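You operate a simulated robot arm through the tools that you are given. There is no shell and no other tool. Be economical: measure what you need, move in short steps, check, and stop when the job is done.

You run a simulated two-armed robot. Do the job below in one go: nothing can be reset, and whatever is moved stays where it is left.

TASK
Put the large brown onion in the blue punnet. Put the small brown onion from the lower shelf of the packing bench in the clear punnet. Pick up the green sleeve with one hand, pass it to the other hand and put it on the shelf under the box bench. Any order will do.

The check looks at the end state, three seconds after you hand in, the way a careful person would. Anything else that was tipped, shoved, dropped, spilled or broken makes it a failure.

THE ROBOT
Two 7-joint arms with two-finger grippers on one trunk, on a base that drives. Base frame: it is fixed to the floor where the robot stands at the start and does not move with it; the origin is under the middle of the robot, x ahead of it, y to its left, z up. Readings come in m, rad, newtons and seconds.
The left shoulder is at the start at [0.05, 0.159, 1.08], the right one opposite. With the tool pointing down near the work surface each hand reaches from about 0.1 to 0.58 m from the robot's upright axis, wherever it stands, measured 20 degrees to its own side. Places, roughly: blue punnet (13x13x6 cm) [0.3, 0.7, 0.9]; green sleeve [-0.25, -1.25, 0.75]; large brown onion (6x6x5 cm) [0.5, -0.2, 0.4]; shelf under the box bench [2.6, -3.9, 0.3]; small brown onion (5x5x4 cm) [0.5, -0.1, 0.4]. Payload 2.45 kg a hand.
The tool frame of a hand sits at the grasp point between the pads (the TCP): z along the fingers, y along the line on which they close. The tips reach 0.026 m beyond it. The gripper opens to 0.096 m. The gripper's body begins 0.069 m behind the TCP.
Orientation is told as [roll, pitch, yaw] about the base's x, y, z axes, in that order, counted from this pose: with the fingers straight down and closing along the base's y, the tool's x points along the base's -x, its y along +y and its z along -z.

THE INTERFACE
- The arms move only by the tool apply_moves. It takes "left_moves", "right_moves" or both (then of equal length, played together; a hand with none holds still); each is text: rows parted by semicolons, each of 7 numbers parted by spaces: the shift along the base's x, y, z in units of 200 mm (1.0 is 200 mm), then the turn, a rotation vector about the base's x, y, z in units of 90 degrees (1.0 is 90 degrees), then the gripper command, from -1 (fully open) to 1 (shut), values between in proportion. In form: dx dy dz rx ry rz hand; .... A call has 1 to 10 rows; each row is the pose to reach, as a shift and turn from the pose commanded when the call began. A call with a number of a shift or a turn outside -1 to 1 is refused whole. A row lasts 0.2 s, in which the tool goes at most 0.05 m and 0.15 rad; a call with a longer step from one row to the next is refused whole, and so is a gripper value outside its range. Where a pose cannot be reached the arm comes as near as it can. A force on the tool above 40 N (or 10 N above the force at the start of the call, whichever is more), or a blocked arm, ends the call early, and 0.2 s more pass. The fingers move at their own pace and stop on an object; they squeeze with about 34 N. The grip force told is the motor's: it shows also when the fingers shut on nothing. Time passes only in rows, and 0.2 s behind the last, so rows that repeat a pose let the fingers close. The reply holds the time, the measured pose of the TCP, the force on the tool along the base axes, the opening and the grip force, in the units named above and with some noise, with the torque about the TCP (base axes, N m) and any sound that the robot's microphone picked up, and new pictures: "show" is both (left out), scene, wrist or none (wrist: the cameras of the hands that moved).
- Cameras (640 x 400 px; columns grow to the right, rows downward): "scene" is now at [0.1285, -0.0007, 1.5409]; the picture's right is [-0.14, -0.99, -0.00], its down [-0.91, 0.13, -0.38] and it looks along [0.38, -0.05, -0.92] (base axes); focal length 214 px, centre (320, 200). "left" rides on the left gripper at [0.082, -0.003, -0.098] in its tool frame; the picture's right is [0.04, 1.00, 0.00], its down [-0.73, 0.03, -0.68] and it looks along [-0.68, 0.03, 0.73] (tool axes); focal length 256 px, centre (320, 200). "right" rides on the right gripper at [0.082, 0.003, -0.098] in its tool frame; the picture's right is [-0.04, 1.00, 0.00], its down [-0.73, -0.03, -0.68] and it looks along [-0.68, -0.03, 0.73] (tool axes); focal length 256 px, centre (320, 200). There is no depth. A picture from a camera that has moved, and an enlarged one, comes with that camera's place and axes in the base frame and with its lens. The place of the scene camera against the robot may be out by one fixed shift of up to 0.025 m in any direction.
- lift_body(by): slides the trunk up (or, below 0, down) by that many m; the arms and the scene camera ride with it, the base frame stays. It gives what a move gives, with no picture.
- roll_base(legs): drives the robot by 1 to 6 legs, each [ahead, left, turn to the left] in m, m and rad, along the robot's own axes; the way and the turn of a leg run together, so that a leg with both is an arc; at most 1.5 m and 3.142 rad a leg. The arms and the cameras ride along, it lands a little off, and it stops where it bumps. It gives what a move gives, and a new picture of the scene camera.
- pan_tilt(pan, tilt): turns the head with the scene camera to pan (to the left, within 2.094 rad either way) and tilt (down, from -0.506 to 1.204), counted from straight ahead of the robot. It gives what a move gives, and a new picture of the scene camera.
- zoom(camera, box): a new picture of the part [left, top, right, bottom] of that camera's present view, enlarged. No time passes.
- close_job(): hands the job in; it is judged then, once.

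Go step by step. Nothing tells you exact positions but the pictures and the camera data: compare them with the known pose of the tool, close in by small moves and look again before you grip or let go. The budget is 165 turns and 260 pictures, counting those below and the enlarged ones. Unless the task says otherwise, let go and move clear before handing in, and close with one line.

The tools are called after "Request:" by a JSON object that holds its "api" and its "payload". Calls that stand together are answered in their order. apply_moves: Moves the arms, as the interface text tells. Its arguments: {"type":"object","properties":{"left_moves":{"type":"string"},"right_moves":{"type":"string"},"show":{"type":"string","enum":["both","scene","wrist","none"]}},"required":[]} The other tools are called the same way: lift_body (by) slides the trunk up or down; roll_base (legs) drives the base; pan_tilt (pan, tilt) turns the head that bears the scene camera; zoom (camera, box) takes an enlarged picture of a part of a camera's view; close_job () hands the job in.

At the start:

```text
clock: 0.0
left_tool_pos: [0.4521, -0.0323, 1.1925]
left_tool_rot: [0.003, 0.001, -0.001]
left_contact_force: [-0.6, 0.0, -0.3]
left_ft_torque: [-0.02, -0.01, 0.02]
left_gripper_width: 0.0961
left_grip_force: 0.0
right_tool_pos: [0.371, -0.3676, 1.1089]
right_tool_rot: [0.002, 0.002, 0.001]
right_contact_force: [0.4, -0.6, -0.4]
right_ft_torque: [-0.01, -0.04, 0.0]
right_gripper_width: 0.096
right_grip_force: 0.1
trunk travel left (down, up): [-0.25, 0.317]
robot x, y, heading: [0.0024, -0.0014, -0.006]
head pan, tilt: [-0.141, 1.175]
```

scene: 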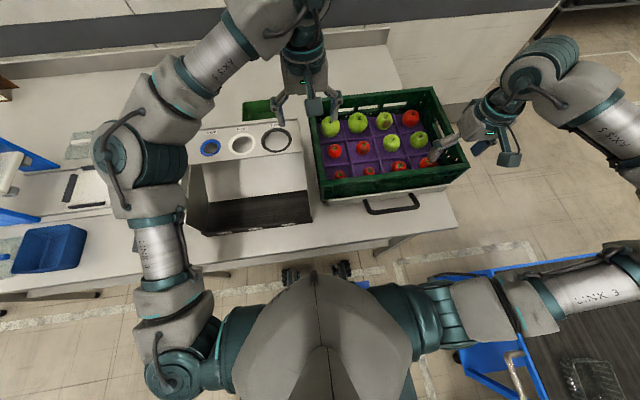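
right: 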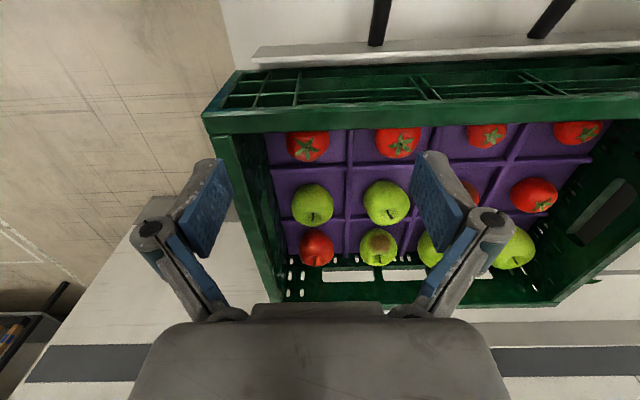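
left: 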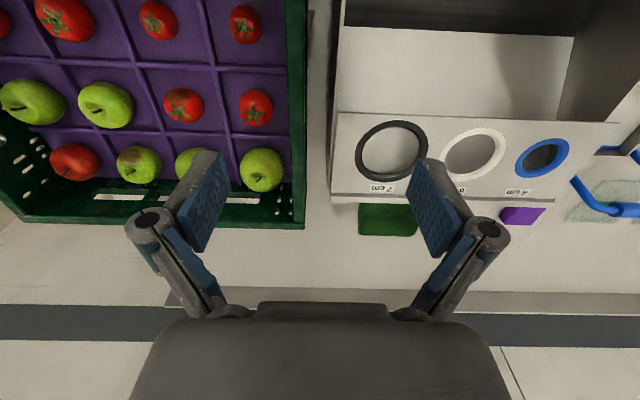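

I see the packing bench with a crate in front, a blue punnet at left and a second table at right-behind. I'll look around with the head first.

Request:
{"api": "pan_tilt", "payload": {"pan": 1.2, "tilt": 0.8}}

Request:
{"api": "pan_tilt", "payload": {"pan": -1.5, "tilt": 0.8}}

Request:
{"api": "pan_tilt", "payload": {"pan": -0.9, "tilt": 0.3}}

```text
clock: 1.5
left_tool_pos: [0.4481, -0.0307, 1.1935]
left_tool_rot: [0.0, -0.003, 0.0]
left_contact_force: [0.0, -0.5, 0.5]
left_ft_torque: [0.01, 0.01, -0.04]
left_gripper_width: 0.096
left_grip_force: 0.1
right_tool_pos: [0.3686, -0.3664, 1.1103]
right_tool_rot: [0.001, -0.002, -0.001]
right_contact_force: [-0.7, 0.0, -0.6]
right_ft_torque: [-0.01, -0.01, 0.0]
right_gripper_width: 0.0958
right_grip_force: 0.1
trunk travel left (down, up): [-0.25, 0.317]
robot x, y, heading: [-0.0002, -0.0022, 0.003]
head pan, tilt: [1.201, 0.799]
camera scene: at [0.1005, 0.0827, 1.5675], right [0.93, -0.36, 0.0], down [-0.26, -0.67, -0.7], along [0.25, 0.65, -0.72], focal length 214 px, centre (320, 200)
```

scene: 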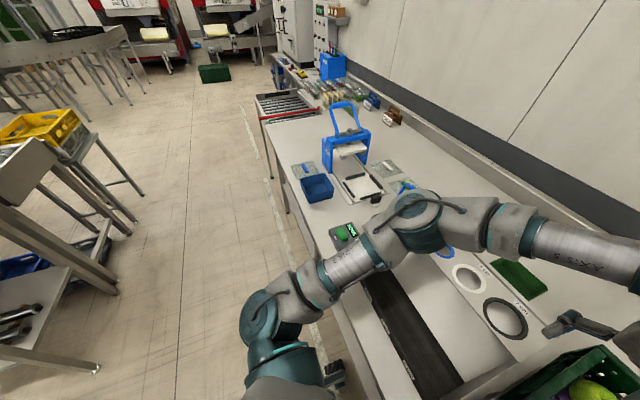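

```text
clock: 3.9
left_tool_pos: [0.4493, -0.0308, 1.193]
left_tool_rot: [0.0, -0.003, 0.0]
left_contact_force: [-1.1, 0.9, 0.4]
left_ft_torque: [0.01, 0.01, -0.04]
left_gripper_width: 0.0957
left_grip_force: 0.0
right_tool_pos: [0.3685, -0.3656, 1.1095]
right_tool_rot: [-0.001, -0.003, 0.001]
right_contact_force: [0.0, -0.1, -0.6]
right_ft_torque: [0.0, 0.04, -0.05]
right_gripper_width: 0.0961
right_grip_force: 0.0
trunk travel left (down, up): [-0.25, 0.317]
robot x, y, heading: [-0.0023, -0.0004, 0.001]
head pan, tilt: [-1.499, 0.799]
camera scene: at [0.077, -0.0732, 1.5672], right [-1.0, -0.07, 0.0], down [-0.05, 0.72, -0.7], along [0.05, -0.69, -0.72], focal length 214 px, centre (320, 200)
```

scene: 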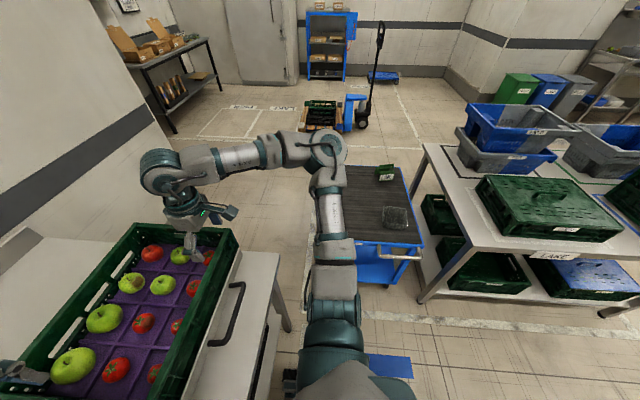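

```text
clock: 4.9
left_tool_pos: [0.4488, -0.0297, 1.1934]
left_tool_rot: [0.003, -0.001, -0.001]
left_contact_force: [-0.1, -0.6, 0.5]
left_ft_torque: [0.01, 0.01, -0.02]
left_gripper_width: 0.0961
left_grip_force: 0.0
right_tool_pos: [0.3687, -0.3649, 1.1101]
right_tool_rot: [0.0, -0.003, 0.0]
right_contact_force: [0.4, 0.2, 0.5]
right_ft_torque: [0.01, 0.0, 0.01]
right_gripper_width: 0.096
right_grip_force: 0.1
trunk travel left (down, up): [-0.25, 0.317]
robot x, y, heading: [-0.0011, 0.002, -0.001]
head pan, tilt: [-0.901, 0.3]
camera scene: at [0.1293, -0.066, 1.6113], right [-0.78, -0.62, 0.0], down [-0.19, 0.23, -0.95], along [0.59, -0.75, -0.3], focal length 214 px, centre (320, 200)
```

scene: 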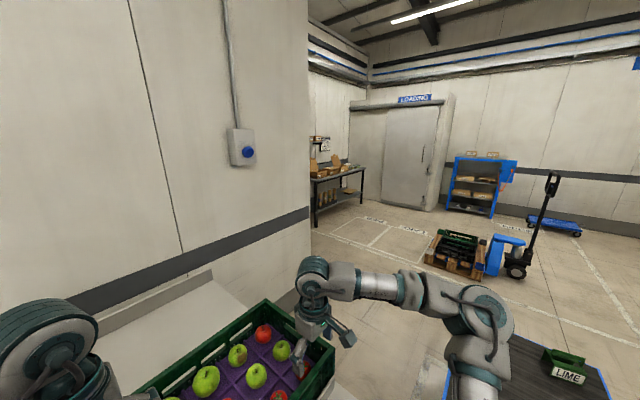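

Request:
{"api": "pan_tilt", "payload": {"pan": -1.5, "tilt": 0.9}}

Request:
{"api": "zoom", "payload": {"camera": "scene", "box": [330, 100, 450, 220]}}

```text
clock: 5.9
left_tool_pos: [0.4482, -0.0317, 1.1939]
left_tool_rot: [0.0, -0.001, 0.0]
left_contact_force: [-0.2, 0.4, 0.0]
left_ft_torque: [-0.01, 0.05, -0.02]
left_gripper_width: 0.096
left_grip_force: 0.0
right_tool_pos: [0.3696, -0.3653, 1.1107]
right_tool_rot: [-0.001, -0.002, 0.0]
right_contact_force: [0.4, 0.5, 0.3]
right_ft_torque: [0.02, 0.02, -0.02]
right_gripper_width: 0.0962
right_grip_force: 0.1
trunk travel left (down, up): [-0.25, 0.317]
robot x, y, heading: [-0.001, 0.0024, -0.005]
head pan, tilt: [-1.499, 0.901]
camera scene: at [0.0767, -0.068, 1.5594], right [-1.0, -0.07, 0.0], down [-0.06, 0.78, -0.62], along [0.04, -0.62, -0.78], focal length 214 px, centre (320, 200)
```

scene: 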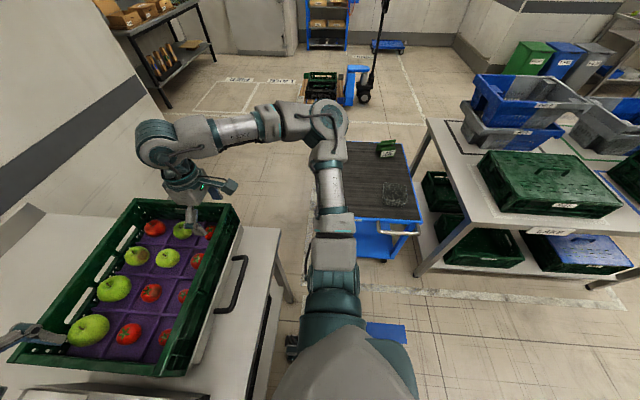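

```text
3.33 times, centred on (390, 160) of scene
camera zoom: at [0.0767, -0.068, 1.5594], right [-1.0, -0.07, 0.0], down [-0.06, 0.78, -0.62], along [0.04, -0.62, -0.78], focal length 715 px, centre (87, 333)
```

zoom: 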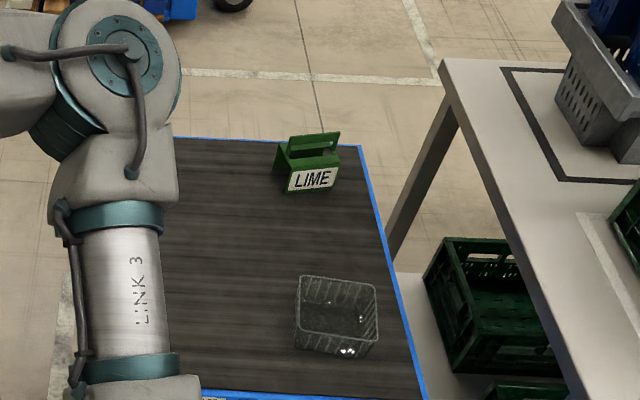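

Request:
{"api": "pan_tilt", "payload": {"pan": -2.09, "tilt": 0.9}}

Request:
{"api": "pan_tilt", "payload": {"pan": 2.09, "tilt": 0.8}}

```text
clock: 6.9
left_tool_pos: [0.4489, -0.0306, 1.1935]
left_tool_rot: [0.0, -0.003, -0.001]
left_contact_force: [0.3, 0.5, -0.4]
left_ft_torque: [0.01, 0.02, 0.02]
left_gripper_width: 0.0961
left_grip_force: 0.0
right_tool_pos: [0.3686, -0.365, 1.111]
right_tool_rot: [-0.001, -0.001, 0.0]
right_contact_force: [-0.5, -1.2, 0.4]
right_ft_torque: [0.02, -0.01, -0.03]
right_gripper_width: 0.0959
right_grip_force: 0.0
trunk travel left (down, up): [-0.25, 0.317]
robot x, y, heading: [-0.0014, 0.0011, -0.0]
head pan, tilt: [-2.089, 0.901]
camera scene: at [0.0338, -0.0583, 1.5595], right [-0.87, 0.49, 0.0], down [0.39, 0.68, -0.62], along [-0.31, -0.54, -0.78], focal length 214 px, centre (320, 200)
```

scene: 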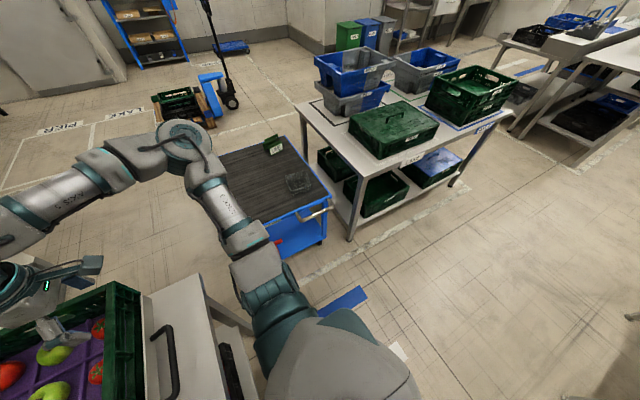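

```text
clock: 10.3
left_tool_pos: [0.4487, -0.0311, 1.194]
left_tool_rot: [0.0, -0.002, 0.0]
left_contact_force: [-0.5, -0.1, -0.6]
left_ft_torque: [-0.01, -0.02, 0.03]
left_gripper_width: 0.0961
left_grip_force: 0.1
right_tool_pos: [0.369, -0.3659, 1.1093]
right_tool_rot: [-0.001, -0.002, 0.0]
right_contact_force: [-0.1, -1.1, -0.4]
right_ft_torque: [-0.01, 0.01, -0.02]
right_gripper_width: 0.096
right_grip_force: 0.1
trunk travel left (down, up): [-0.25, 0.317]
robot x, y, heading: [0.0003, 0.0016, 0.001]
head pan, tilt: [2.089, 0.799]
camera scene: at [0.0312, 0.0776, 1.5677], right [0.87, 0.5, 0.0], down [0.35, -0.62, -0.7], along [-0.35, 0.61, -0.71], focal length 214 px, centre (320, 200)
```

scene: 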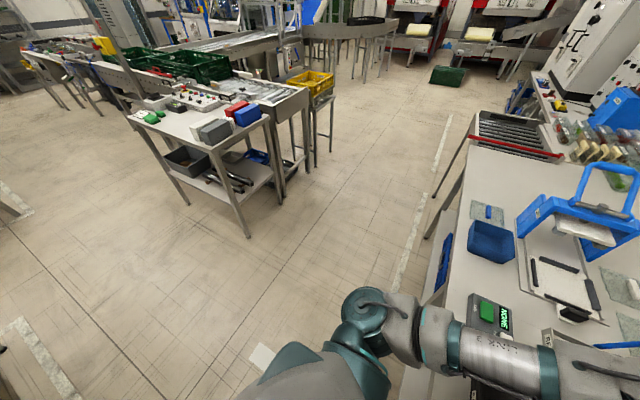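

Request:
{"api": "lift_body", "payload": {"by": 0.06}}

Request:
{"api": "roll_base", "payload": {"legs": [[-0.6, 0, 0]]}}

Request:
{"api": "lift_body", "payload": {"by": -0.31}}

Request:
{"api": "pan_tilt", "payload": {"pan": -0.05, "tilt": 0.65}}

```text
clock: 11.3
left_tool_pos: [0.4492, -0.0311, 1.2531]
left_tool_rot: [-0.001, 0.0, -0.002]
left_contact_force: [-0.2, 0.1, 0.2]
left_ft_torque: [0.03, 0.03, -0.01]
left_gripper_width: 0.0961
left_grip_force: 0.0
right_tool_pos: [0.3696, -0.3646, 1.1686]
right_tool_rot: [0.001, 0.0, 0.0]
right_contact_force: [0.3, -0.3, -0.3]
right_ft_torque: [-0.06, 0.03, -0.02]
right_gripper_width: 0.0958
right_grip_force: 0.0
trunk travel left (down, up): [-0.31, 0.257]
robot x, y, heading: [-0.0021, 0.0004, -0.002]
head pan, tilt: [2.089, 0.799]
```

```text
clock: 14.6
left_tool_pos: [-0.1465, -0.0319, 1.2542]
left_tool_rot: [-0.002, -0.003, -0.013]
left_contact_force: [1.0, -0.3, 0.0]
left_ft_torque: [0.0, 0.01, 0.03]
left_gripper_width: 0.096
left_grip_force: 0.1
right_tool_pos: [-0.2305, -0.3647, 1.1699]
right_tool_rot: [-0.003, -0.001, -0.014]
right_contact_force: [-0.4, 0.2, 1.0]
right_ft_torque: [0.0, -0.03, 0.01]
right_gripper_width: 0.096
right_grip_force: 0.0
trunk travel left (down, up): [-0.31, 0.257]
robot x, y, heading: [-0.5954, 0.0059, -0.019]
head pan, tilt: [2.089, 0.799]
camera scene: at [-0.599, 0.0826, 1.6289], right [0.88, 0.48, 0.0], down [0.34, -0.63, -0.7], along [-0.34, 0.61, -0.71], focal length 214 px, centre (320, 200)
```

scene: 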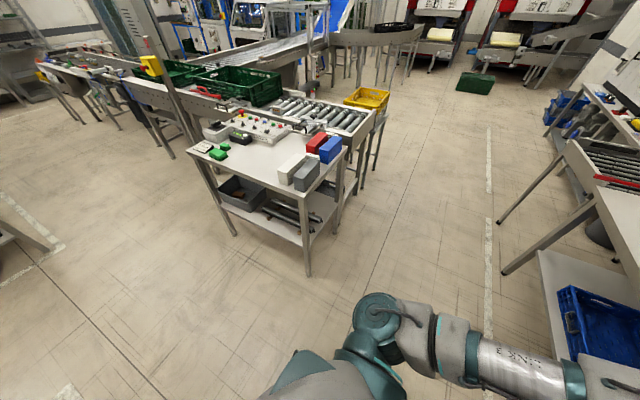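

```text
clock: 17.7
left_tool_pos: [-0.1519, -0.0303, 0.9468]
left_tool_rot: [-0.002, -0.005, -0.013]
left_contact_force: [-0.1, 0.3, 0.1]
left_ft_torque: [0.0, 0.0, -0.02]
left_gripper_width: 0.0962
left_grip_force: 0.0
right_tool_pos: [-0.2351, -0.3638, 0.862]
right_tool_rot: [-0.001, -0.004, -0.011]
right_contact_force: [-0.3, 0.3, -0.6]
right_ft_torque: [-0.02, 0.02, 0.0]
right_gripper_width: 0.096
right_grip_force: 0.0
trunk travel left (down, up): [0.0, 0.567]
robot x, y, heading: [-0.5928, 0.0035, -0.014]
head pan, tilt: [2.089, 0.799]
```

```text
clock: 19.8
left_tool_pos: [-0.1497, -0.0305, 0.9444]
left_tool_rot: [-0.002, -0.005, -0.014]
left_contact_force: [-0.6, 0.2, -0.5]
left_ft_torque: [0.01, 0.02, 0.01]
left_gripper_width: 0.0959
left_grip_force: 0.0
right_tool_pos: [-0.2341, -0.3629, 0.8613]
right_tool_rot: [-0.002, -0.003, -0.011]
right_contact_force: [-0.1, 0.1, -0.1]
right_ft_torque: [0.0, 0.02, -0.02]
right_gripper_width: 0.0959
right_grip_force: 0.1
trunk travel left (down, up): [0.0, 0.567]
robot x, y, heading: [-0.5928, 0.0071, -0.012]
head pan, tilt: [-0.051, 0.649]
camera scene: at [-0.1592, 0.0021, 1.2681], right [-0.06, -1.0, 0.0], down [-0.61, 0.04, -0.79], along [0.79, -0.05, -0.61], focal length 214 px, centre (320, 200)
```

scene: 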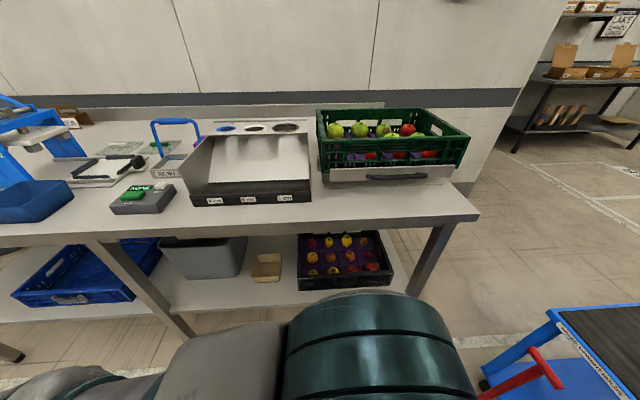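

Request:
{"api": "zoom", "payload": {"camera": "scene", "box": [230, 210, 410, 310]}}

Request:
{"api": "pan_tilt", "payload": {"pan": -0.05, "tilt": 1.2}}

```text
3.56 times, centred on (320, 260) of scene
camera zoom: at [-0.1592, 0.0021, 1.2681], right [-0.06, -1.0, 0.0], down [-0.61, 0.04, -0.79], along [0.79, -0.05, -0.61], focal length 763 px, centre (320, -13)
```

zoom: 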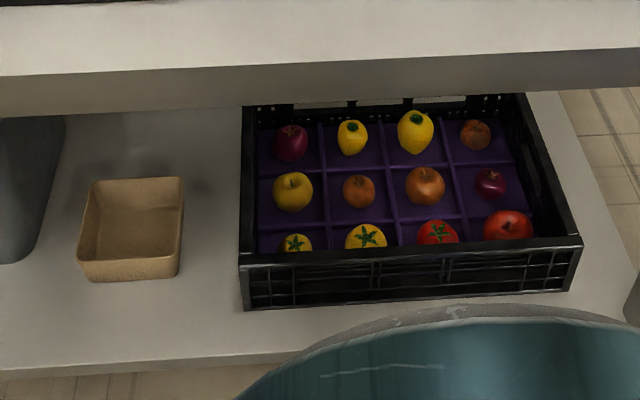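

```text
clock: 20.7
left_tool_pos: [-0.1508, -0.0307, 0.9445]
left_tool_rot: [-0.002, -0.005, -0.012]
left_contact_force: [-0.1, 0.6, 0.0]
left_ft_torque: [-0.02, 0.01, 0.0]
left_gripper_width: 0.0961
left_grip_force: 0.0
right_tool_pos: [-0.2344, -0.3638, 0.862]
right_tool_rot: [0.0, -0.002, -0.012]
right_contact_force: [-0.5, 0.9, -0.3]
right_ft_torque: [-0.01, 0.0, -0.04]
right_gripper_width: 0.0961
right_grip_force: 0.1
trunk travel left (down, up): [0.0, 0.567]
robot x, y, heading: [-0.5936, 0.0044, -0.01]
head pan, tilt: [-0.051, 1.201]
camera scene: at [-0.1902, 0.0041, 1.2281], right [-0.06, -1.0, 0.0], down [-0.93, 0.06, -0.36], along [0.36, -0.02, -0.93], focal length 214 px, centre (320, 200)
```

scene: 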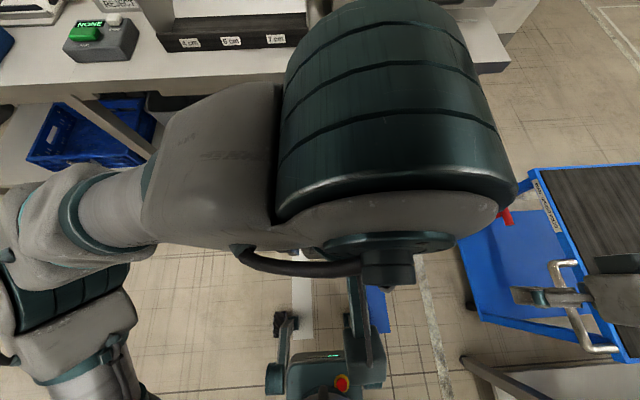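

The lower-shelf crate shows the large brown onion near [0.50,-0.19,0.40] and a small brown one near [0.50,-0.09,0.40]. I'll turn the right hand by 180° in yaw so that its camera will be on top when it reaches in under the bench.

Request:
{"api": "apply_moves", "payload": {"right_moves": "0 0 0 0 0 0.09 -1; 0 0 0 0 0 0.18 -1; 0 0 0 0 0 0.27 -1; 0 0 0 0 0 0.36 -1; 0 0 0 0 0 0.45 -1; 0 0 0 0 0 0.54 -1; 0 0 0 0 0 0.63 -1; 0 0 0 0 0 0.72 -1; 0 0 0 0 0 0.81 -1; 0 0 0 0 0 0.9 -1", "show": "wrist"}}

```text
clock: 22.9
left_tool_pos: [-0.1497, -0.0301, 0.9453]
left_tool_rot: [-0.003, -0.004, -0.014]
left_contact_force: [0.2, 0.1, -0.6]
left_ft_torque: [0.01, 0.01, 0.01]
left_gripper_width: 0.096
left_grip_force: 0.0
right_tool_pos: [-0.2772, -0.2545, 0.8392]
right_tool_rot: [0.0, -0.007, 1.4]
right_contact_force: [0.3, -0.5, -0.7]
right_ft_torque: [-0.01, 0.01, -0.01]
right_gripper_width: 0.0959
right_grip_force: 0.1
right hand out of reach, approached as far as the arm can: row 6, 7, 8, 9, 10
trunk travel left (down, up): [0.0, 0.567]
robot x, y, heading: [-0.595, 0.0081, -0.013]
head pan, tilt: [-0.051, 1.201]
camera right: at [-0.2944, -0.3356, 0.9355], right [-0.98, 0.21, 0.0], down [0.15, 0.71, 0.68], along [0.14, 0.67, -0.73], focal length 256 px, centre (320, 200)
```

right: 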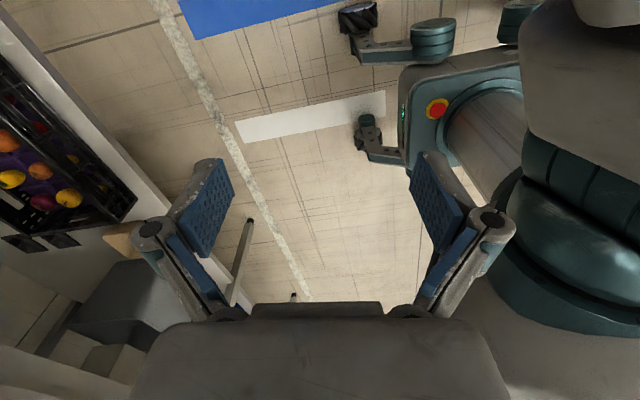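

Request:
{"api": "apply_moves", "payload": {"right_moves": "0.2 -0.1 0 0 0 0 -1; 0.4 -0.2 -0.1 0 0 0 -1; 0.6 -0.3 -0.2 0 0 0 -1; 0.8 -0.4 -0.3 0 0 0 -1; 1 -0.5 -0.4 0 0 0 -1; 1 -0.5 -0.4 0 0 0.09 -1; 1 -0.5 -0.4 0 0 0.18 -1; 1 -0.5 -0.4 0 0 0.27 -1; 1 -0.5 -0.4 0 0 0.36 -1; 1 -0.5 -0.4 0 0 0.45 -1", "show": "wrist"}}

```text
clock: 25.1
left_tool_pos: [-0.1498, -0.0317, 0.9448]
left_tool_rot: [-0.002, -0.002, -0.012]
left_contact_force: [0.5, -0.4, -0.2]
left_ft_torque: [0.0, 0.02, 0.02]
left_gripper_width: 0.0959
left_grip_force: 0.0
right_tool_pos: [-0.3148, -0.1717, 0.8225]
right_tool_rot: [0.01, -0.013, 2.048]
right_contact_force: [0.1, -0.3, -0.4]
right_ft_torque: [-0.02, 0.02, 0.01]
right_gripper_width: 0.0959
right_grip_force: 0.1
right hand out of reach, approached as far as the arm can: row 1, 2, 3, 4, 5, 6, 7, 8, 9, 10
trunk travel left (down, up): [0.0, 0.567]
robot x, y, heading: [-0.5963, 0.0046, -0.017]
head pan, tilt: [-0.051, 1.201]
camera right: at [-0.2791, -0.2471, 0.9186], right [-0.91, -0.42, 0.01], down [-0.3, 0.66, 0.69], along [-0.3, 0.62, -0.72], focal length 256 px, centre (320, 200)
```

right: 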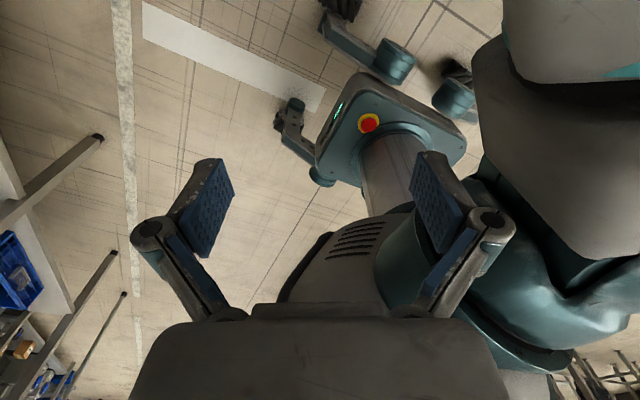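

Request:
{"api": "apply_moves", "payload": {"right_moves": "0.2 -0.1 -0.1 0 0 -0.09 -1; 0.4 -0.2 -0.2 0 0 -0.18 -1; 0.6 -0.3 -0.3 0 0 -0.27 -1; 0.8 -0.4 -0.4 0 0 -0.36 -1; 1 -0.5 -0.5 0 0 -0.45 -1; 1 -0.7 -0.7 0 0 -0.54 -1; 1 -0.9 -0.9 0 0 -0.63 -1; 1 -1 -1 0 0 -0.72 -1; 1 -1 -1 0 0 -0.81 -1; 1 -1 -1 0 0 -0.9 -1", "show": "wrist"}}

```text
refused: row 6 steps farther than a row can; nothing moved
```

Request:
{"api": "apply_moves", "payload": {"right_moves": "0.2 -0.1 -0.1 0 0 -0.09 -1; 0.4 -0.2 -0.2 0 0 -0.18 -1; 0.6 -0.3 -0.3 0 0 -0.27 -1; 0.8 -0.4 -0.4 0 0 -0.36 -1; 1 -0.5 -0.5 0 0 -0.45 -1; 1 -0.6 -0.65 0 0 -0.54 -1; 1 -0.7 -0.8 0 0 -0.63 -1; 1 -0.8 -0.95 0 0 -0.72 -1; 1 -0.9 -1 0 0 -0.81 -1; 1 -1 -1 0 0 -0.9 -1", "show": "wrist"}}

```text
clock: 27.3
left_tool_pos: [-0.1509, -0.0297, 0.9453]
left_tool_rot: [-0.003, -0.005, -0.012]
left_contact_force: [1.1, 0.0, 0.1]
left_ft_torque: [-0.02, 0.03, -0.01]
left_gripper_width: 0.0961
left_grip_force: 0.2
right_tool_pos: [-0.1186, -0.3615, 0.6311]
right_tool_rot: [0.009, -0.012, 0.629]
right_contact_force: [0.3, -0.5, -0.4]
right_ft_torque: [0.02, 0.0, -0.01]
right_gripper_width: 0.0958
right_grip_force: 0.1
right hand out of reach, approached as far as the arm can: row 1, 2, 3, 4, 5, 6, 7, 8, 9
trunk travel left (down, up): [0.0, 0.567]
robot x, y, heading: [-0.5933, 0.0015, -0.016]
head pan, tilt: [-0.051, 1.201]
camera right: at [-0.1865, -0.4088, 0.7275], right [-0.56, 0.83, 0.01], down [0.61, 0.4, 0.69], along [0.57, 0.39, -0.73], focal length 256 px, centre (320, 200)
```

right: 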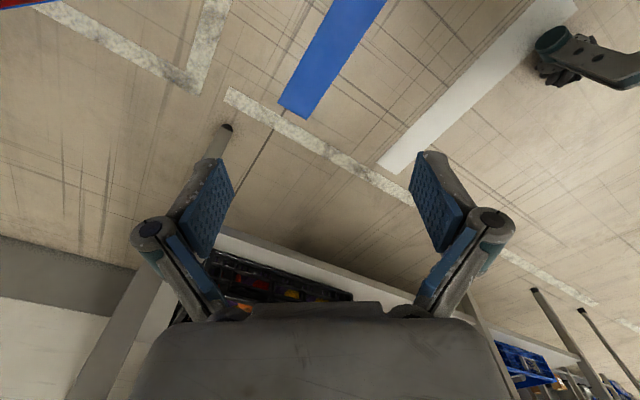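

Request:
{"api": "apply_moves", "payload": {"right_moves": "0 0 0 0 0 0.09 -1; 0 0 0 0 0 0.18 -1; 0 0 0 0 0 0.27 -1; 0 0 0 0 0 0.36 -1; 0 0 0 0 0 0.45 -1; 0 0 0 0 0 0.54 -1; 0 0 0 0 0 0.63 -1; 0 0 0 0 0 0.72 -1; 0 0 0 0 0 0.81 -1; 0 0 0 0 0 0.9 -1", "show": "none"}}

```text
clock: 29.5
left_tool_pos: [-0.1512, -0.0312, 0.9458]
left_tool_rot: [-0.002, -0.005, -0.011]
left_contact_force: [0.1, -0.7, 0.4]
left_ft_torque: [-0.02, 0.02, -0.01]
left_gripper_width: 0.096
left_grip_force: 0.1
right_tool_pos: [-0.2664, -0.1389, 0.7385]
right_tool_rot: [0.074, -0.03, 1.871]
right_contact_force: [-0.9, 0.2, 0.8]
right_ft_torque: [0.02, -0.02, 0.01]
right_gripper_width: 0.0961
right_grip_force: 0.1
right hand out of reach, approached as far as the arm can: row 1, 2, 3, 4, 5, 6, 7, 8, 9, 10
trunk travel left (down, up): [0.0, 0.567]
robot x, y, heading: [-0.5905, 0.0023, -0.014]
head pan, tilt: [-0.051, 1.201]
```

Request:
{"api": "apply_moves", "payload": {"right_moves": "0.08 -0.11 -0.06 0 0 -0.09 -1; 0.16 -0.22 -0.1 0 0 -0.18 -1; 0.24 -0.33 -0.15 0 0 -0.27 -1; 0.32 -0.44 -0.2 0 0 -0.36 -1; 0.4 -0.55 -0.25 0 0 -0.45 -1; 0.48 -0.66 -0.3 0 0 -0.54 -1; 0.56 -0.77 -0.35 0 0 -0.63 -1; 0.64 -0.88 -0.4 0 0 -0.72 -1; 0.72 -0.98 -0.45 0 0 -0.81 -1; 0.8 -1 -0.5 0 0 -0.9 -1", "show": "none"}}

Request:
{"api": "apply_moves", "payload": {"right_moves": "0 0 0 0 0 -0.09 -1; 0 0 0 0 0 -0.18 -1; 0 0 0 0 0 -0.27 -1; 0 0 0 0 0 -0.36 -1; 0 0 0 0 0 -0.45 -1; 0 0 0 0 0 -0.54 -1; 0 0 0 0 0 -0.63 -1; 0 0 0 0 0 -0.72 -1; 0 0 0 0 0 -0.81 -1; 0 0 0 0 0 -0.9 -1", "show": "none"}}

Request:
{"api": "apply_moves", "payload": {"right_moves": "0 0 0 0 0 -0.09 -1; 0 0 0 0 0 -0.18 -1; 0 0 0 0 0 -0.27 -1; 0 0 0 0 0 -0.36 -1; 0 0 0 0 0 -0.45 -1; 0 0 0 0 0 -0.54 -1; 0 0 0 0 0 -0.63 -1; 0 0 0 0 0 -0.72 -1; 0 0 0 0 0 -0.81 -1; 0 0 0 0 0 -0.9 -1", "show": "none"}}

```text
clock: 31.7
left_tool_pos: [-0.1501, -0.0298, 0.9448]
left_tool_rot: [-0.001, -0.004, -0.014]
left_contact_force: [0.0, -0.3, 0.0]
left_ft_torque: [0.02, 0.02, 0.04]
left_gripper_width: 0.096
left_grip_force: 0.0
right_tool_pos: [-0.1061, -0.3357, 0.6392]
right_tool_rot: [0.073, -0.03, 0.455]
right_contact_force: [0.1, 0.9, 0.7]
right_ft_torque: [0.02, -0.01, 0.03]
right_gripper_width: 0.096
right_grip_force: 0.0
right hand out of reach, approached as far as the arm can: row 1, 2, 3, 4, 5, 6
trunk travel left (down, up): [0.0, 0.567]
robot x, y, heading: [-0.5966, 0.0038, -0.009]
head pan, tilt: [-0.051, 1.201]
```

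```text
clock: 33.9
left_tool_pos: [-0.1496, -0.0301, 0.9448]
left_tool_rot: [-0.002, -0.005, -0.012]
left_contact_force: [-0.4, -0.2, 0.6]
left_ft_torque: [0.01, 0.01, 0.0]
left_gripper_width: 0.0957
left_grip_force: 0.1
right_tool_pos: [-0.105, -0.3342, 0.6371]
right_tool_rot: [0.072, -0.027, -0.962]
right_contact_force: [0.5, 0.2, -0.2]
right_ft_torque: [-0.03, 0.0, 0.0]
right_gripper_width: 0.096
right_grip_force: 0.0
trunk travel left (down, up): [0.0, 0.567]
robot x, y, heading: [-0.5968, 0.0005, -0.02]
head pan, tilt: [-0.051, 1.201]
```

```text
clock: 36.1
left_tool_pos: [-0.1497, -0.0309, 0.9452]
left_tool_rot: [-0.002, -0.003, -0.012]
left_contact_force: [-0.3, 0.6, -0.4]
left_ft_torque: [0.01, 0.0, 0.0]
left_gripper_width: 0.096
left_grip_force: 0.1
right_tool_pos: [-0.1055, -0.3348, 0.638]
right_tool_rot: [0.071, -0.03, -2.374]
right_contact_force: [-0.8, 0.1, 0.4]
right_ft_torque: [-0.03, -0.02, 0.03]
right_gripper_width: 0.0961
right_grip_force: 0.1
trunk travel left (down, up): [0.0, 0.567]
robot x, y, heading: [-0.5907, 0.0052, -0.013]
head pan, tilt: [-0.051, 1.201]
```

Request:
{"api": "apply_moves", "payload": {"right_moves": "0 0 0 0 0 -0.09 -1; 0 0 0 0 0 -0.18 -1; 0 0 0 0 0 -0.27 -1; 0 0 0 0 0 -0.36 -1; 0 0 0 0 0 -0.45 -1; 0 0 0 0 0 -0.49 -1", "show": "none"}}

Request:
{"api": "apply_moves", "payload": {"right_moves": "0 0 0 0 -0.09 0 -1; 0 0 0 0 -0.18 0 -1; 0 0 0 0 -0.27 0 -1; 0 0 0 0 -0.36 0 -1; 0 0 0 0 -0.45 0 -1; 0 0 0 0 -0.5 0 -1", "show": "both"}}

```text
clock: 37.5
left_tool_pos: [-0.1498, -0.0305, 0.945]
left_tool_rot: [-0.002, -0.004, -0.012]
left_contact_force: [0.2, 0.1, -0.6]
left_ft_torque: [0.0, 0.0, -0.02]
left_gripper_width: 0.0961
left_grip_force: 0.1
right_tool_pos: [-0.1051, -0.3348, 0.6377]
right_tool_rot: [0.071, -0.031, 3.139]
right_contact_force: [-0.8, -1.3, -0.2]
right_ft_torque: [0.02, -0.03, 0.02]
right_gripper_width: 0.0956
right_grip_force: 0.1
trunk travel left (down, up): [0.0, 0.567]
robot x, y, heading: [-0.5969, 0.0062, -0.016]
head pan, tilt: [-0.051, 1.201]
```

```text
clock: 38.9
left_tool_pos: [-0.1515, -0.0285, 0.9449]
left_tool_rot: [-0.003, -0.003, -0.011]
left_contact_force: [-0.4, -0.4, -0.2]
left_ft_torque: [-0.01, 0.01, -0.04]
left_gripper_width: 0.0958
left_grip_force: 0.1
right_tool_pos: [-0.0809, -0.3441, 0.6348]
right_tool_rot: [0.069, 0.756, 3.14]
right_contact_force: [0.2, 0.4, 0.0]
right_ft_torque: [-0.03, 0.02, -0.01]
right_gripper_width: 0.096
right_grip_force: 0.1
right hand out of reach, approached as far as the arm can: row 5, 6
trunk travel left (down, up): [0.0, 0.567]
robot x, y, heading: [-0.5945, -0.0001, -0.014]
head pan, tilt: [-0.051, 1.201]
camera scene: at [-0.1899, 0.004, 1.2279], right [-0.06, -1.0, 0.0], down [-0.93, 0.06, -0.36], along [0.36, -0.02, -0.93], focal length 214 px, centre (320, 200)
camera right: at [-0.0883, -0.3413, 0.7617], right [-0.08, -1.0, 0.02], down [-1.0, 0.08, -0.01], along [0.01, -0.02, -1.0], focal length 256 px, centre (320, 200)
```

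scene: 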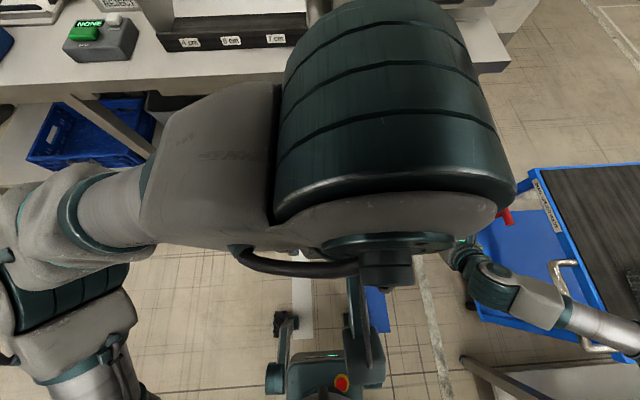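
right: 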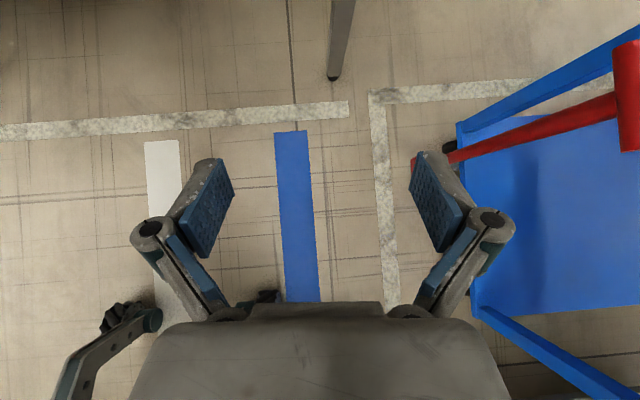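

Request:
{"api": "apply_moves", "payload": {"left_moves": "0 0.2 0 0 0 0 -1; 0 0.4 0 0 0 0 -1; 0 0.6 0 0 0 0 -1; 0 0.8 -0.1 0 0 0 -1; 0 1 -0.2 0 0 0 -1; 0 1 -0.4 0 0 0 -1; 0 1 -0.6 0 0 0 -1; 0 1 -0.8 0 0 0 -1", "show": "none"}}

Request:
{"api": "apply_moves", "payload": {"left_moves": "0 0.2 0 0 0 0 -1; 0 0.4 0 0 0 0 -1; 0 0.6 0 0 0 0 -1; 0 0.8 0 0 0 0 -1", "show": "both"}}

```text
clock: 40.7
left_tool_pos: [-0.1488, 0.1686, 0.7852]
left_tool_rot: [-0.005, -0.006, -0.011]
left_contact_force: [0.1, -0.3, 0.0]
left_ft_torque: [0.04, -0.02, -0.02]
left_gripper_width: 0.096
left_grip_force: 0.1
right_tool_pos: [-0.0803, -0.3438, 0.6347]
right_tool_rot: [0.069, 0.755, 3.141]
right_contact_force: [-0.6, 0.5, 0.5]
right_ft_torque: [0.0, -0.03, 0.02]
right_gripper_width: 0.0962
right_grip_force: 0.1
trunk travel left (down, up): [0.0, 0.567]
robot x, y, heading: [-0.5959, 0.0084, -0.013]
head pan, tilt: [-0.051, 1.201]
```

```text
clock: 41.7
left_tool_pos: [-0.1504, 0.3319, 0.7832]
left_tool_rot: [-0.004, -0.006, -0.014]
left_contact_force: [0.4, 0.4, 0.2]
left_ft_torque: [0.02, -0.01, 0.02]
left_gripper_width: 0.0962
left_grip_force: 0.0
right_tool_pos: [-0.0815, -0.3428, 0.6362]
right_tool_rot: [0.072, 0.754, 3.142]
right_contact_force: [-0.1, 0.6, 0.3]
right_ft_torque: [0.02, -0.02, -0.03]
right_gripper_width: 0.096
right_grip_force: 0.0
trunk travel left (down, up): [0.0, 0.567]
robot x, y, heading: [-0.5962, 0.001, -0.011]
head pan, tilt: [-0.051, 1.201]
camera scene: at [-0.191, 0.008, 1.2283], right [-0.06, -1.0, 0.0], down [-0.93, 0.06, -0.36], along [0.36, -0.02, -0.93], focal length 214 px, centre (320, 200)
camera left: at [-0.2316, 0.3303, 0.8814], right [-0.03, 1.0, 0.0], down [0.73, 0.02, 0.68], along [0.68, 0.01, -0.73], focal length 256 px, centre (320, 200)
```

scene: 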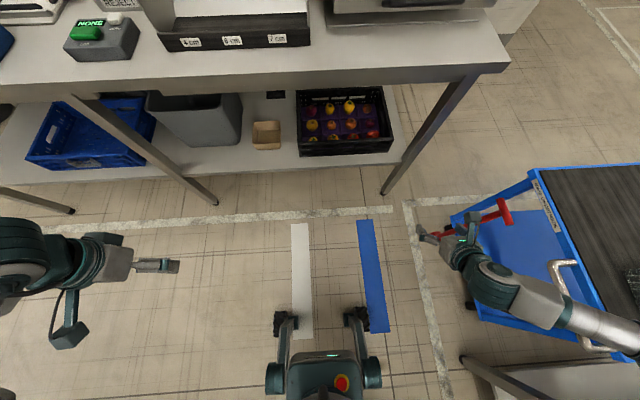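
left: 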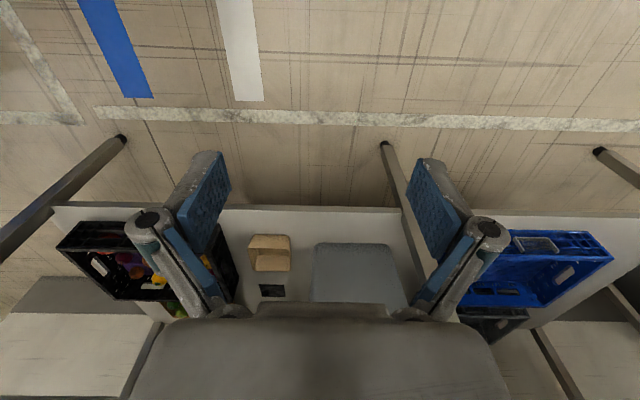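

Request:
{"api": "roll_base", "payload": {"legs": [[0, 0.13, 0.012], [0.2, 0, 0]]}}

Request:
{"api": "zoom", "payload": {"camera": "right", "box": [0, 0, 640, 400]}}

```text
clock: 44.2
left_tool_pos: [0.0452, 0.4685, 0.7823]
left_tool_rot: [-0.003, -0.004, 0.001]
left_contact_force: [0.2, 0.2, 0.4]
left_ft_torque: [0.03, 0.0, 0.02]
left_gripper_width: 0.0957
left_grip_force: 0.0
right_tool_pos: [0.1236, -0.2037, 0.6344]
right_tool_rot: [0.076, 0.752, -3.129]
right_contact_force: [0.6, -0.6, -1.2]
right_ft_torque: [0.01, 0.0, 0.0]
right_gripper_width: 0.0961
right_grip_force: 0.0
trunk travel left (down, up): [0.0, 0.567]
robot x, y, heading: [-0.3971, 0.1375, 0.001]
head pan, tilt: [-0.051, 1.201]
camera scene: at [0.0095, 0.1532, 1.2276], right [-0.05, -1.0, 0.01], down [-0.93, 0.04, -0.36], along [0.36, -0.03, -0.93], focal length 214 px, centre (320, 200)
```

scene: 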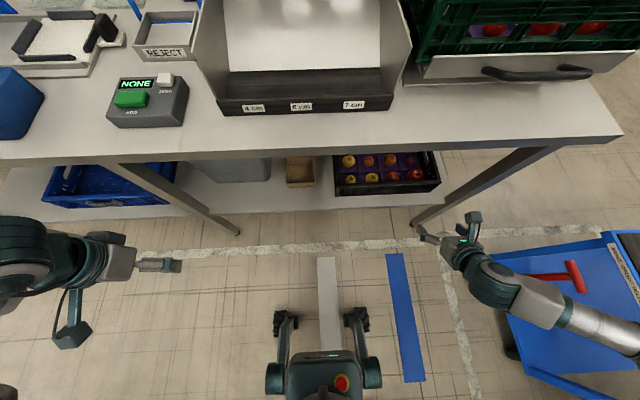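

```text
1.00 times, centred on (320, 200) of right (not enlarged: the box is as wide or as high as the picture)
camera zoom: at [0.1161, -0.2009, 0.761], right [-0.07, -1.0, 0.03], down [-1.0, 0.07, -0.01], along [0.01, -0.03, -1.0], focal length 256 px, centre (320, 200)
```

zoom: 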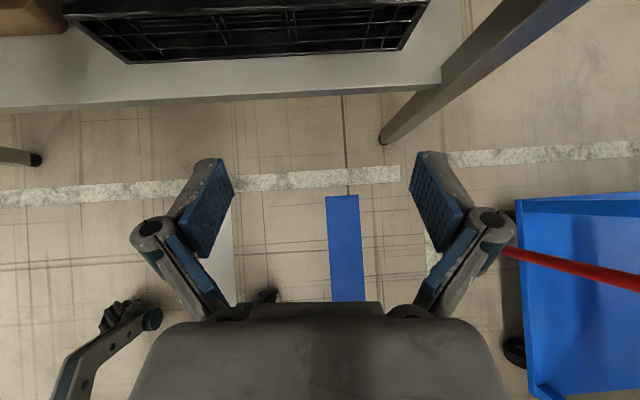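

Request:
{"api": "apply_moves", "payload": {"right_moves": "0.2 0 -0.08 0 0 0 -1; 0.4 0 -0.16 0 0 0 -1; 0.6 0 -0.24 0 0 0 -1; 0.8 0 -0.32 0 0 0 -1; 1 0.05 -0.4 0 0 0 -1", "show": "both"}}

```text
clock: 45.4
left_tool_pos: [0.0412, 0.4668, 0.786]
left_tool_rot: [-0.001, -0.007, 0.001]
left_contact_force: [0.1, -0.2, -0.3]
left_ft_torque: [-0.05, -0.01, -0.01]
left_gripper_width: 0.096
left_grip_force: 0.1
right_tool_pos: [0.3204, -0.1963, 0.5529]
right_tool_rot: [0.068, 0.758, -3.134]
right_contact_force: [0.8, 0.7, 0.4]
right_ft_torque: [0.01, 0.0, 0.02]
right_gripper_width: 0.0958
right_grip_force: 0.1
trunk travel left (down, up): [0.0, 0.567]
robot x, y, heading: [-0.3953, 0.1379, -0.003]
head pan, tilt: [-0.051, 1.201]
camera scene: at [0.0107, 0.1442, 1.2271], right [-0.05, -1.0, 0.0], down [-0.93, 0.05, -0.35], along [0.35, -0.02, -0.93], focal length 214 px, centre (320, 200)
camera right: at [0.3124, -0.1938, 0.6796], right [-0.07, -1.0, 0.02], down [-1.0, 0.07, -0.01], along [0.01, -0.02, -1.0], focal length 256 px, centre (320, 200)
```

scene: 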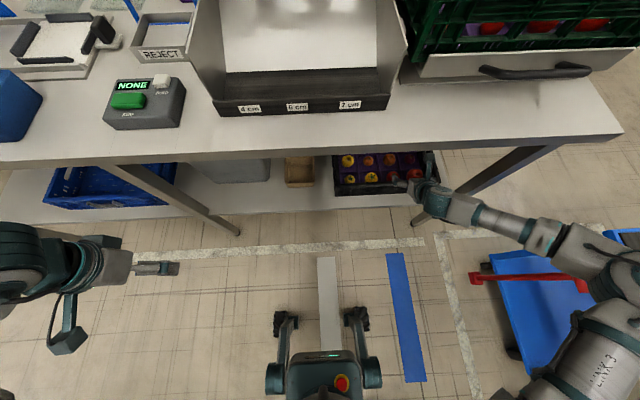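
right: 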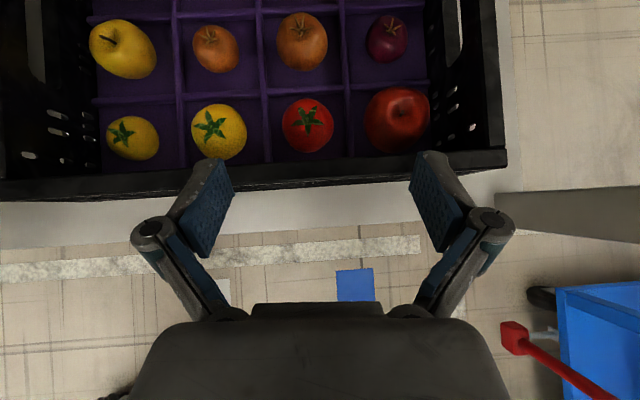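

Request:
{"api": "apply_moves", "payload": {"right_moves": "-0.2 0 0.1 0 0 0 -1; -0.4 0 0.2 0 0 0 -1; -0.6 0 0.3 0 0 0 -1; -0.8 0 0.35 0 0 0 -1; -1 0 0.4 0 0 0 -1", "show": "none"}}

Request:
{"api": "roll_base", "payload": {"legs": [[0, 0.2, 0], [0.08, 0, 0]]}}

Request:
{"api": "apply_moves", "payload": {"right_moves": "0 -0.25 0 0 0 0 -1; 0 -0.5 0 0 0 0 -1; 0 -0.75 0 0 0 0 -1; 0.1 -0.95 0 0 0 0 -1; 0.3 -0.97 -0.1 0 0 0 -1; 0.5 -0.97 -0.2 0 0 0 -1; 0.7 -0.97 -0.3 0 0 0 -1", "show": "both"}}

```text
clock: 46.6
left_tool_pos: [0.0414, 0.4602, 0.7893]
left_tool_rot: [0.008, -0.009, -0.002]
left_contact_force: [-1.6, -0.5, 0.1]
left_ft_torque: [0.06, 0.02, -0.05]
left_gripper_width: 0.0961
left_grip_force: 0.1
right_tool_pos: [0.1216, -0.2015, 0.6332]
right_tool_rot: [0.059, 0.757, -3.14]
right_contact_force: [0.1, -0.2, -0.4]
right_ft_torque: [0.04, 0.01, 0.01]
right_gripper_width: 0.0961
right_grip_force: 0.0
right hand out of reach, approached as far as the arm can: row 5
trunk travel left (down, up): [0.0, 0.567]
robot x, y, heading: [-0.3987, 0.1354, -0.003]
head pan, tilt: [-0.051, 1.201]
```

```text
clock: 48.9
left_tool_pos: [0.1219, 0.6627, 0.7881]
left_tool_rot: [0.007, -0.006, -0.001]
left_contact_force: [0.6, -0.6, 0.0]
left_ft_torque: [0.04, 0.04, 0.02]
left_gripper_width: 0.096
left_grip_force: 0.1
right_tool_pos: [0.2042, 0.0015, 0.6321]
right_tool_rot: [0.057, 0.756, -3.14]
right_contact_force: [-0.2, -0.4, -0.4]
right_ft_torque: [0.01, -0.01, 0.04]
right_gripper_width: 0.0958
right_grip_force: 0.1
trunk travel left (down, up): [0.0, 0.567]
robot x, y, heading: [-0.3164, 0.3389, 0.001]
head pan, tilt: [-0.051, 1.201]
camera scene: at [0.0894, 0.3438, 1.2276], right [-0.05, -1.0, 0.0], down [-0.93, 0.05, -0.36], along [0.36, -0.02, -0.93], focal length 214 px, centre (320, 200)
```

scene: 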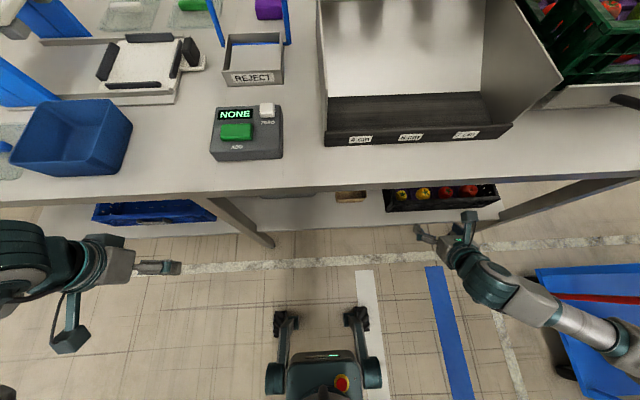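

```text
clock: 50.5
left_tool_pos: [0.1182, 0.662, 0.79]
left_tool_rot: [0.007, -0.012, -0.003]
left_contact_force: [0.5, -0.2, 0.4]
left_ft_torque: [0.02, 0.05, -0.03]
left_gripper_width: 0.096
left_grip_force: 0.1
right_tool_pos: [0.3444, -0.1923, 0.5746]
right_tool_rot: [0.059, 0.763, -3.141]
right_contact_force: [0.9, 0.4, -0.3]
right_ft_torque: [-0.04, -0.03, -0.05]
right_gripper_width: 0.0958
right_grip_force: 0.0
trunk travel left (down, up): [0.0, 0.567]
robot x, y, heading: [-0.3161, 0.3358, -0.004]
head pan, tilt: [-0.051, 1.201]
camera scene: at [0.09, 0.3436, 1.2272], right [-0.05, -1.0, 0.0], down [-0.93, 0.05, -0.36], along [0.35, -0.02, -0.93], focal length 214 px, centre (320, 200)
camera right: at [0.3358, -0.1912, 0.7011], right [-0.07, -1.0, 0.02], down [-1.0, 0.07, -0.02], along [0.02, -0.02, -1.0], focal length 256 px, centre (320, 200)
```

scene: 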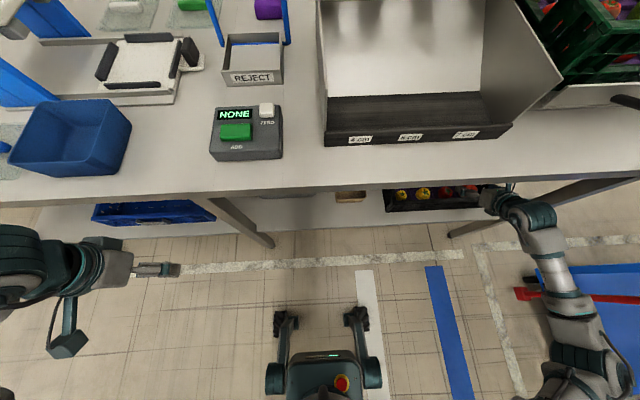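
right: 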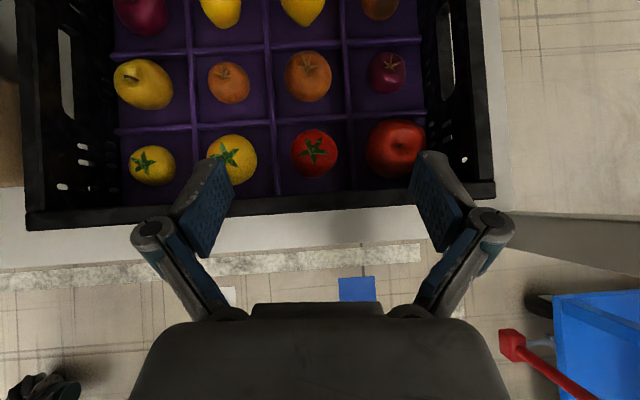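

Request:
{"api": "apply_moves", "payload": {"right_moves": "0.2 0 -0.05 0 0 0 -0.5; 0.4 0 -0.1 0 0 0 -0.5; 0.6 0 -0.2 0 0 0 -0.5; 0.72 0 -0.35 0 0 0 -0.5; 0.72 0 -0.47 0 0 0 -0.5", "show": "both"}}

```text
clock: 51.7
left_tool_pos: [0.1186, 0.6635, 0.792]
left_tool_rot: [0.007, -0.014, -0.003]
left_contact_force: [0.4, -0.6, 0.1]
left_ft_torque: [-0.02, -0.02, 0.03]
left_gripper_width: 0.0958
left_grip_force: 0.0
right_tool_pos: [0.4874, -0.1918, 0.4793]
right_tool_rot: [0.061, 0.763, -3.134]
right_contact_force: [0.0, 0.7, 0.7]
right_ft_torque: [0.0, -0.03, -0.01]
right_gripper_width: 0.0718
right_grip_force: 0.1
trunk travel left (down, up): [0.0, 0.567]
robot x, y, heading: [-0.3121, 0.3363, -0.001]
head pan, tilt: [-0.051, 1.201]
camera scene: at [0.0899, 0.3447, 1.2275], right [-0.05, -1.0, 0.0], down [-0.93, 0.05, -0.36], along [0.35, -0.02, -0.93], focal length 214 px, centre (320, 200)
camera right: at [0.4782, -0.1895, 0.6066], right [-0.07, -1.0, 0.02], down [-1.0, 0.07, -0.02], along [0.02, -0.02, -1.0], focal length 256 px, centre (320, 200)
```

scene: 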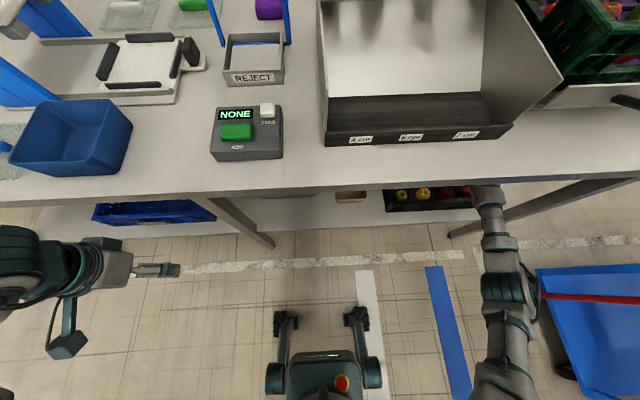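
right: 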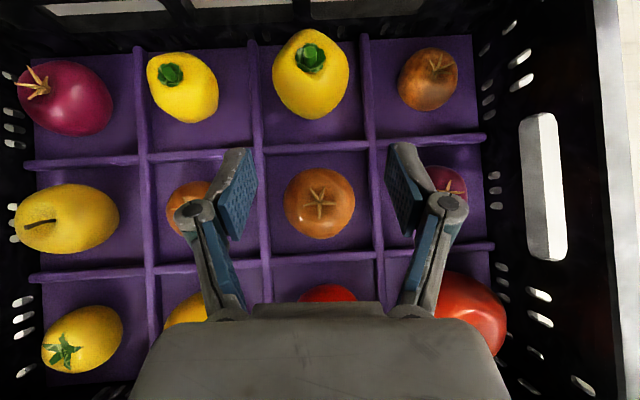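

Request:
{"api": "apply_moves", "payload": {"right_moves": "-0.02 0 -0.15 0 0 0 -0.5; -0.02 -0.005 -0.25 0 0 0 -0.5; -0.02 -0.005 -0.33 0 0 0 -0.5", "show": "wrist"}}

```text
clock: 52.5
left_tool_pos: [0.1163, 0.6658, 0.7905]
left_tool_rot: [0.003, -0.019, -0.003]
left_contact_force: [0.3, -0.5, 0.9]
left_ft_torque: [0.0, 0.0, 0.03]
left_gripper_width: 0.096
left_grip_force: 0.0
right_tool_pos: [0.4854, -0.1954, 0.4268]
right_tool_rot: [0.069, 0.779, -3.134]
right_contact_force: [5.9, -8.2, 23.8]
right_ft_torque: [-1.29, -0.17, -0.13]
right_gripper_width: 0.0773
right_grip_force: 2.9
trunk travel left (down, up): [0.0, 0.567]
robot x, y, heading: [-0.315, 0.3408, 0.003]
head pan, tilt: [-0.051, 1.201]
camera right: at [0.4732, -0.1925, 0.5527], right [-0.07, -1.0, 0.02], down [-1.0, 0.07, -0.03], along [0.03, -0.02, -1.0], focal length 256 px, centre (320, 200)
```

right: 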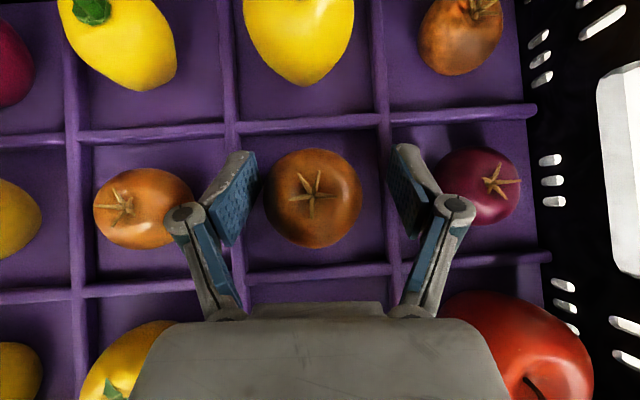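

Request:
{"api": "apply_moves", "payload": {"right_moves": "0 0 0.15 0 0 0 -0.5; 0 0.02 0.15 0 0 0 -0.36; 0 0.02 0.15 0 0 0 -0.36", "show": "wrist"}}

```text
clock: 53.3
left_tool_pos: [0.1174, 0.6648, 0.79]
left_tool_rot: [0.006, -0.013, -0.002]
left_contact_force: [0.4, -0.4, 1.4]
left_ft_torque: [0.0, -0.01, -0.02]
left_gripper_width: 0.0959
left_grip_force: 0.1
right_tool_pos: [0.4798, -0.1887, 0.4457]
right_tool_rot: [0.061, 0.76, -3.139]
right_contact_force: [-0.3, 0.4, 0.4]
right_ft_torque: [0.02, 0.03, 0.0]
right_gripper_width: 0.0653
right_grip_force: 0.0
trunk travel left (down, up): [0.0, 0.567]
robot x, y, heading: [-0.3157, 0.3355, -0.0]
head pan, tilt: [-0.051, 1.201]
camera right: at [0.4719, -0.1871, 0.5715], right [-0.07, -1.0, 0.02], down [-1.0, 0.07, -0.02], along [0.01, -0.02, -1.0], focal length 256 px, centre (320, 200)
```

right: 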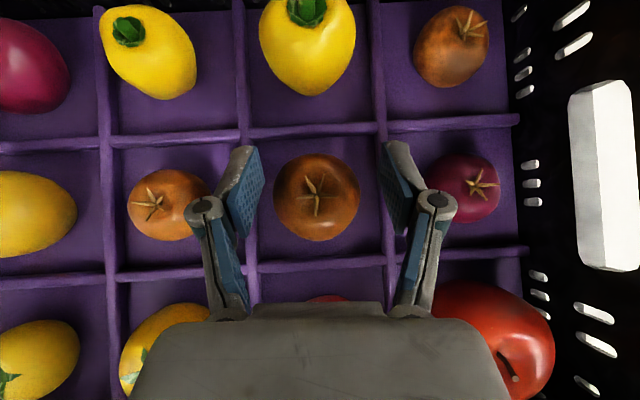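

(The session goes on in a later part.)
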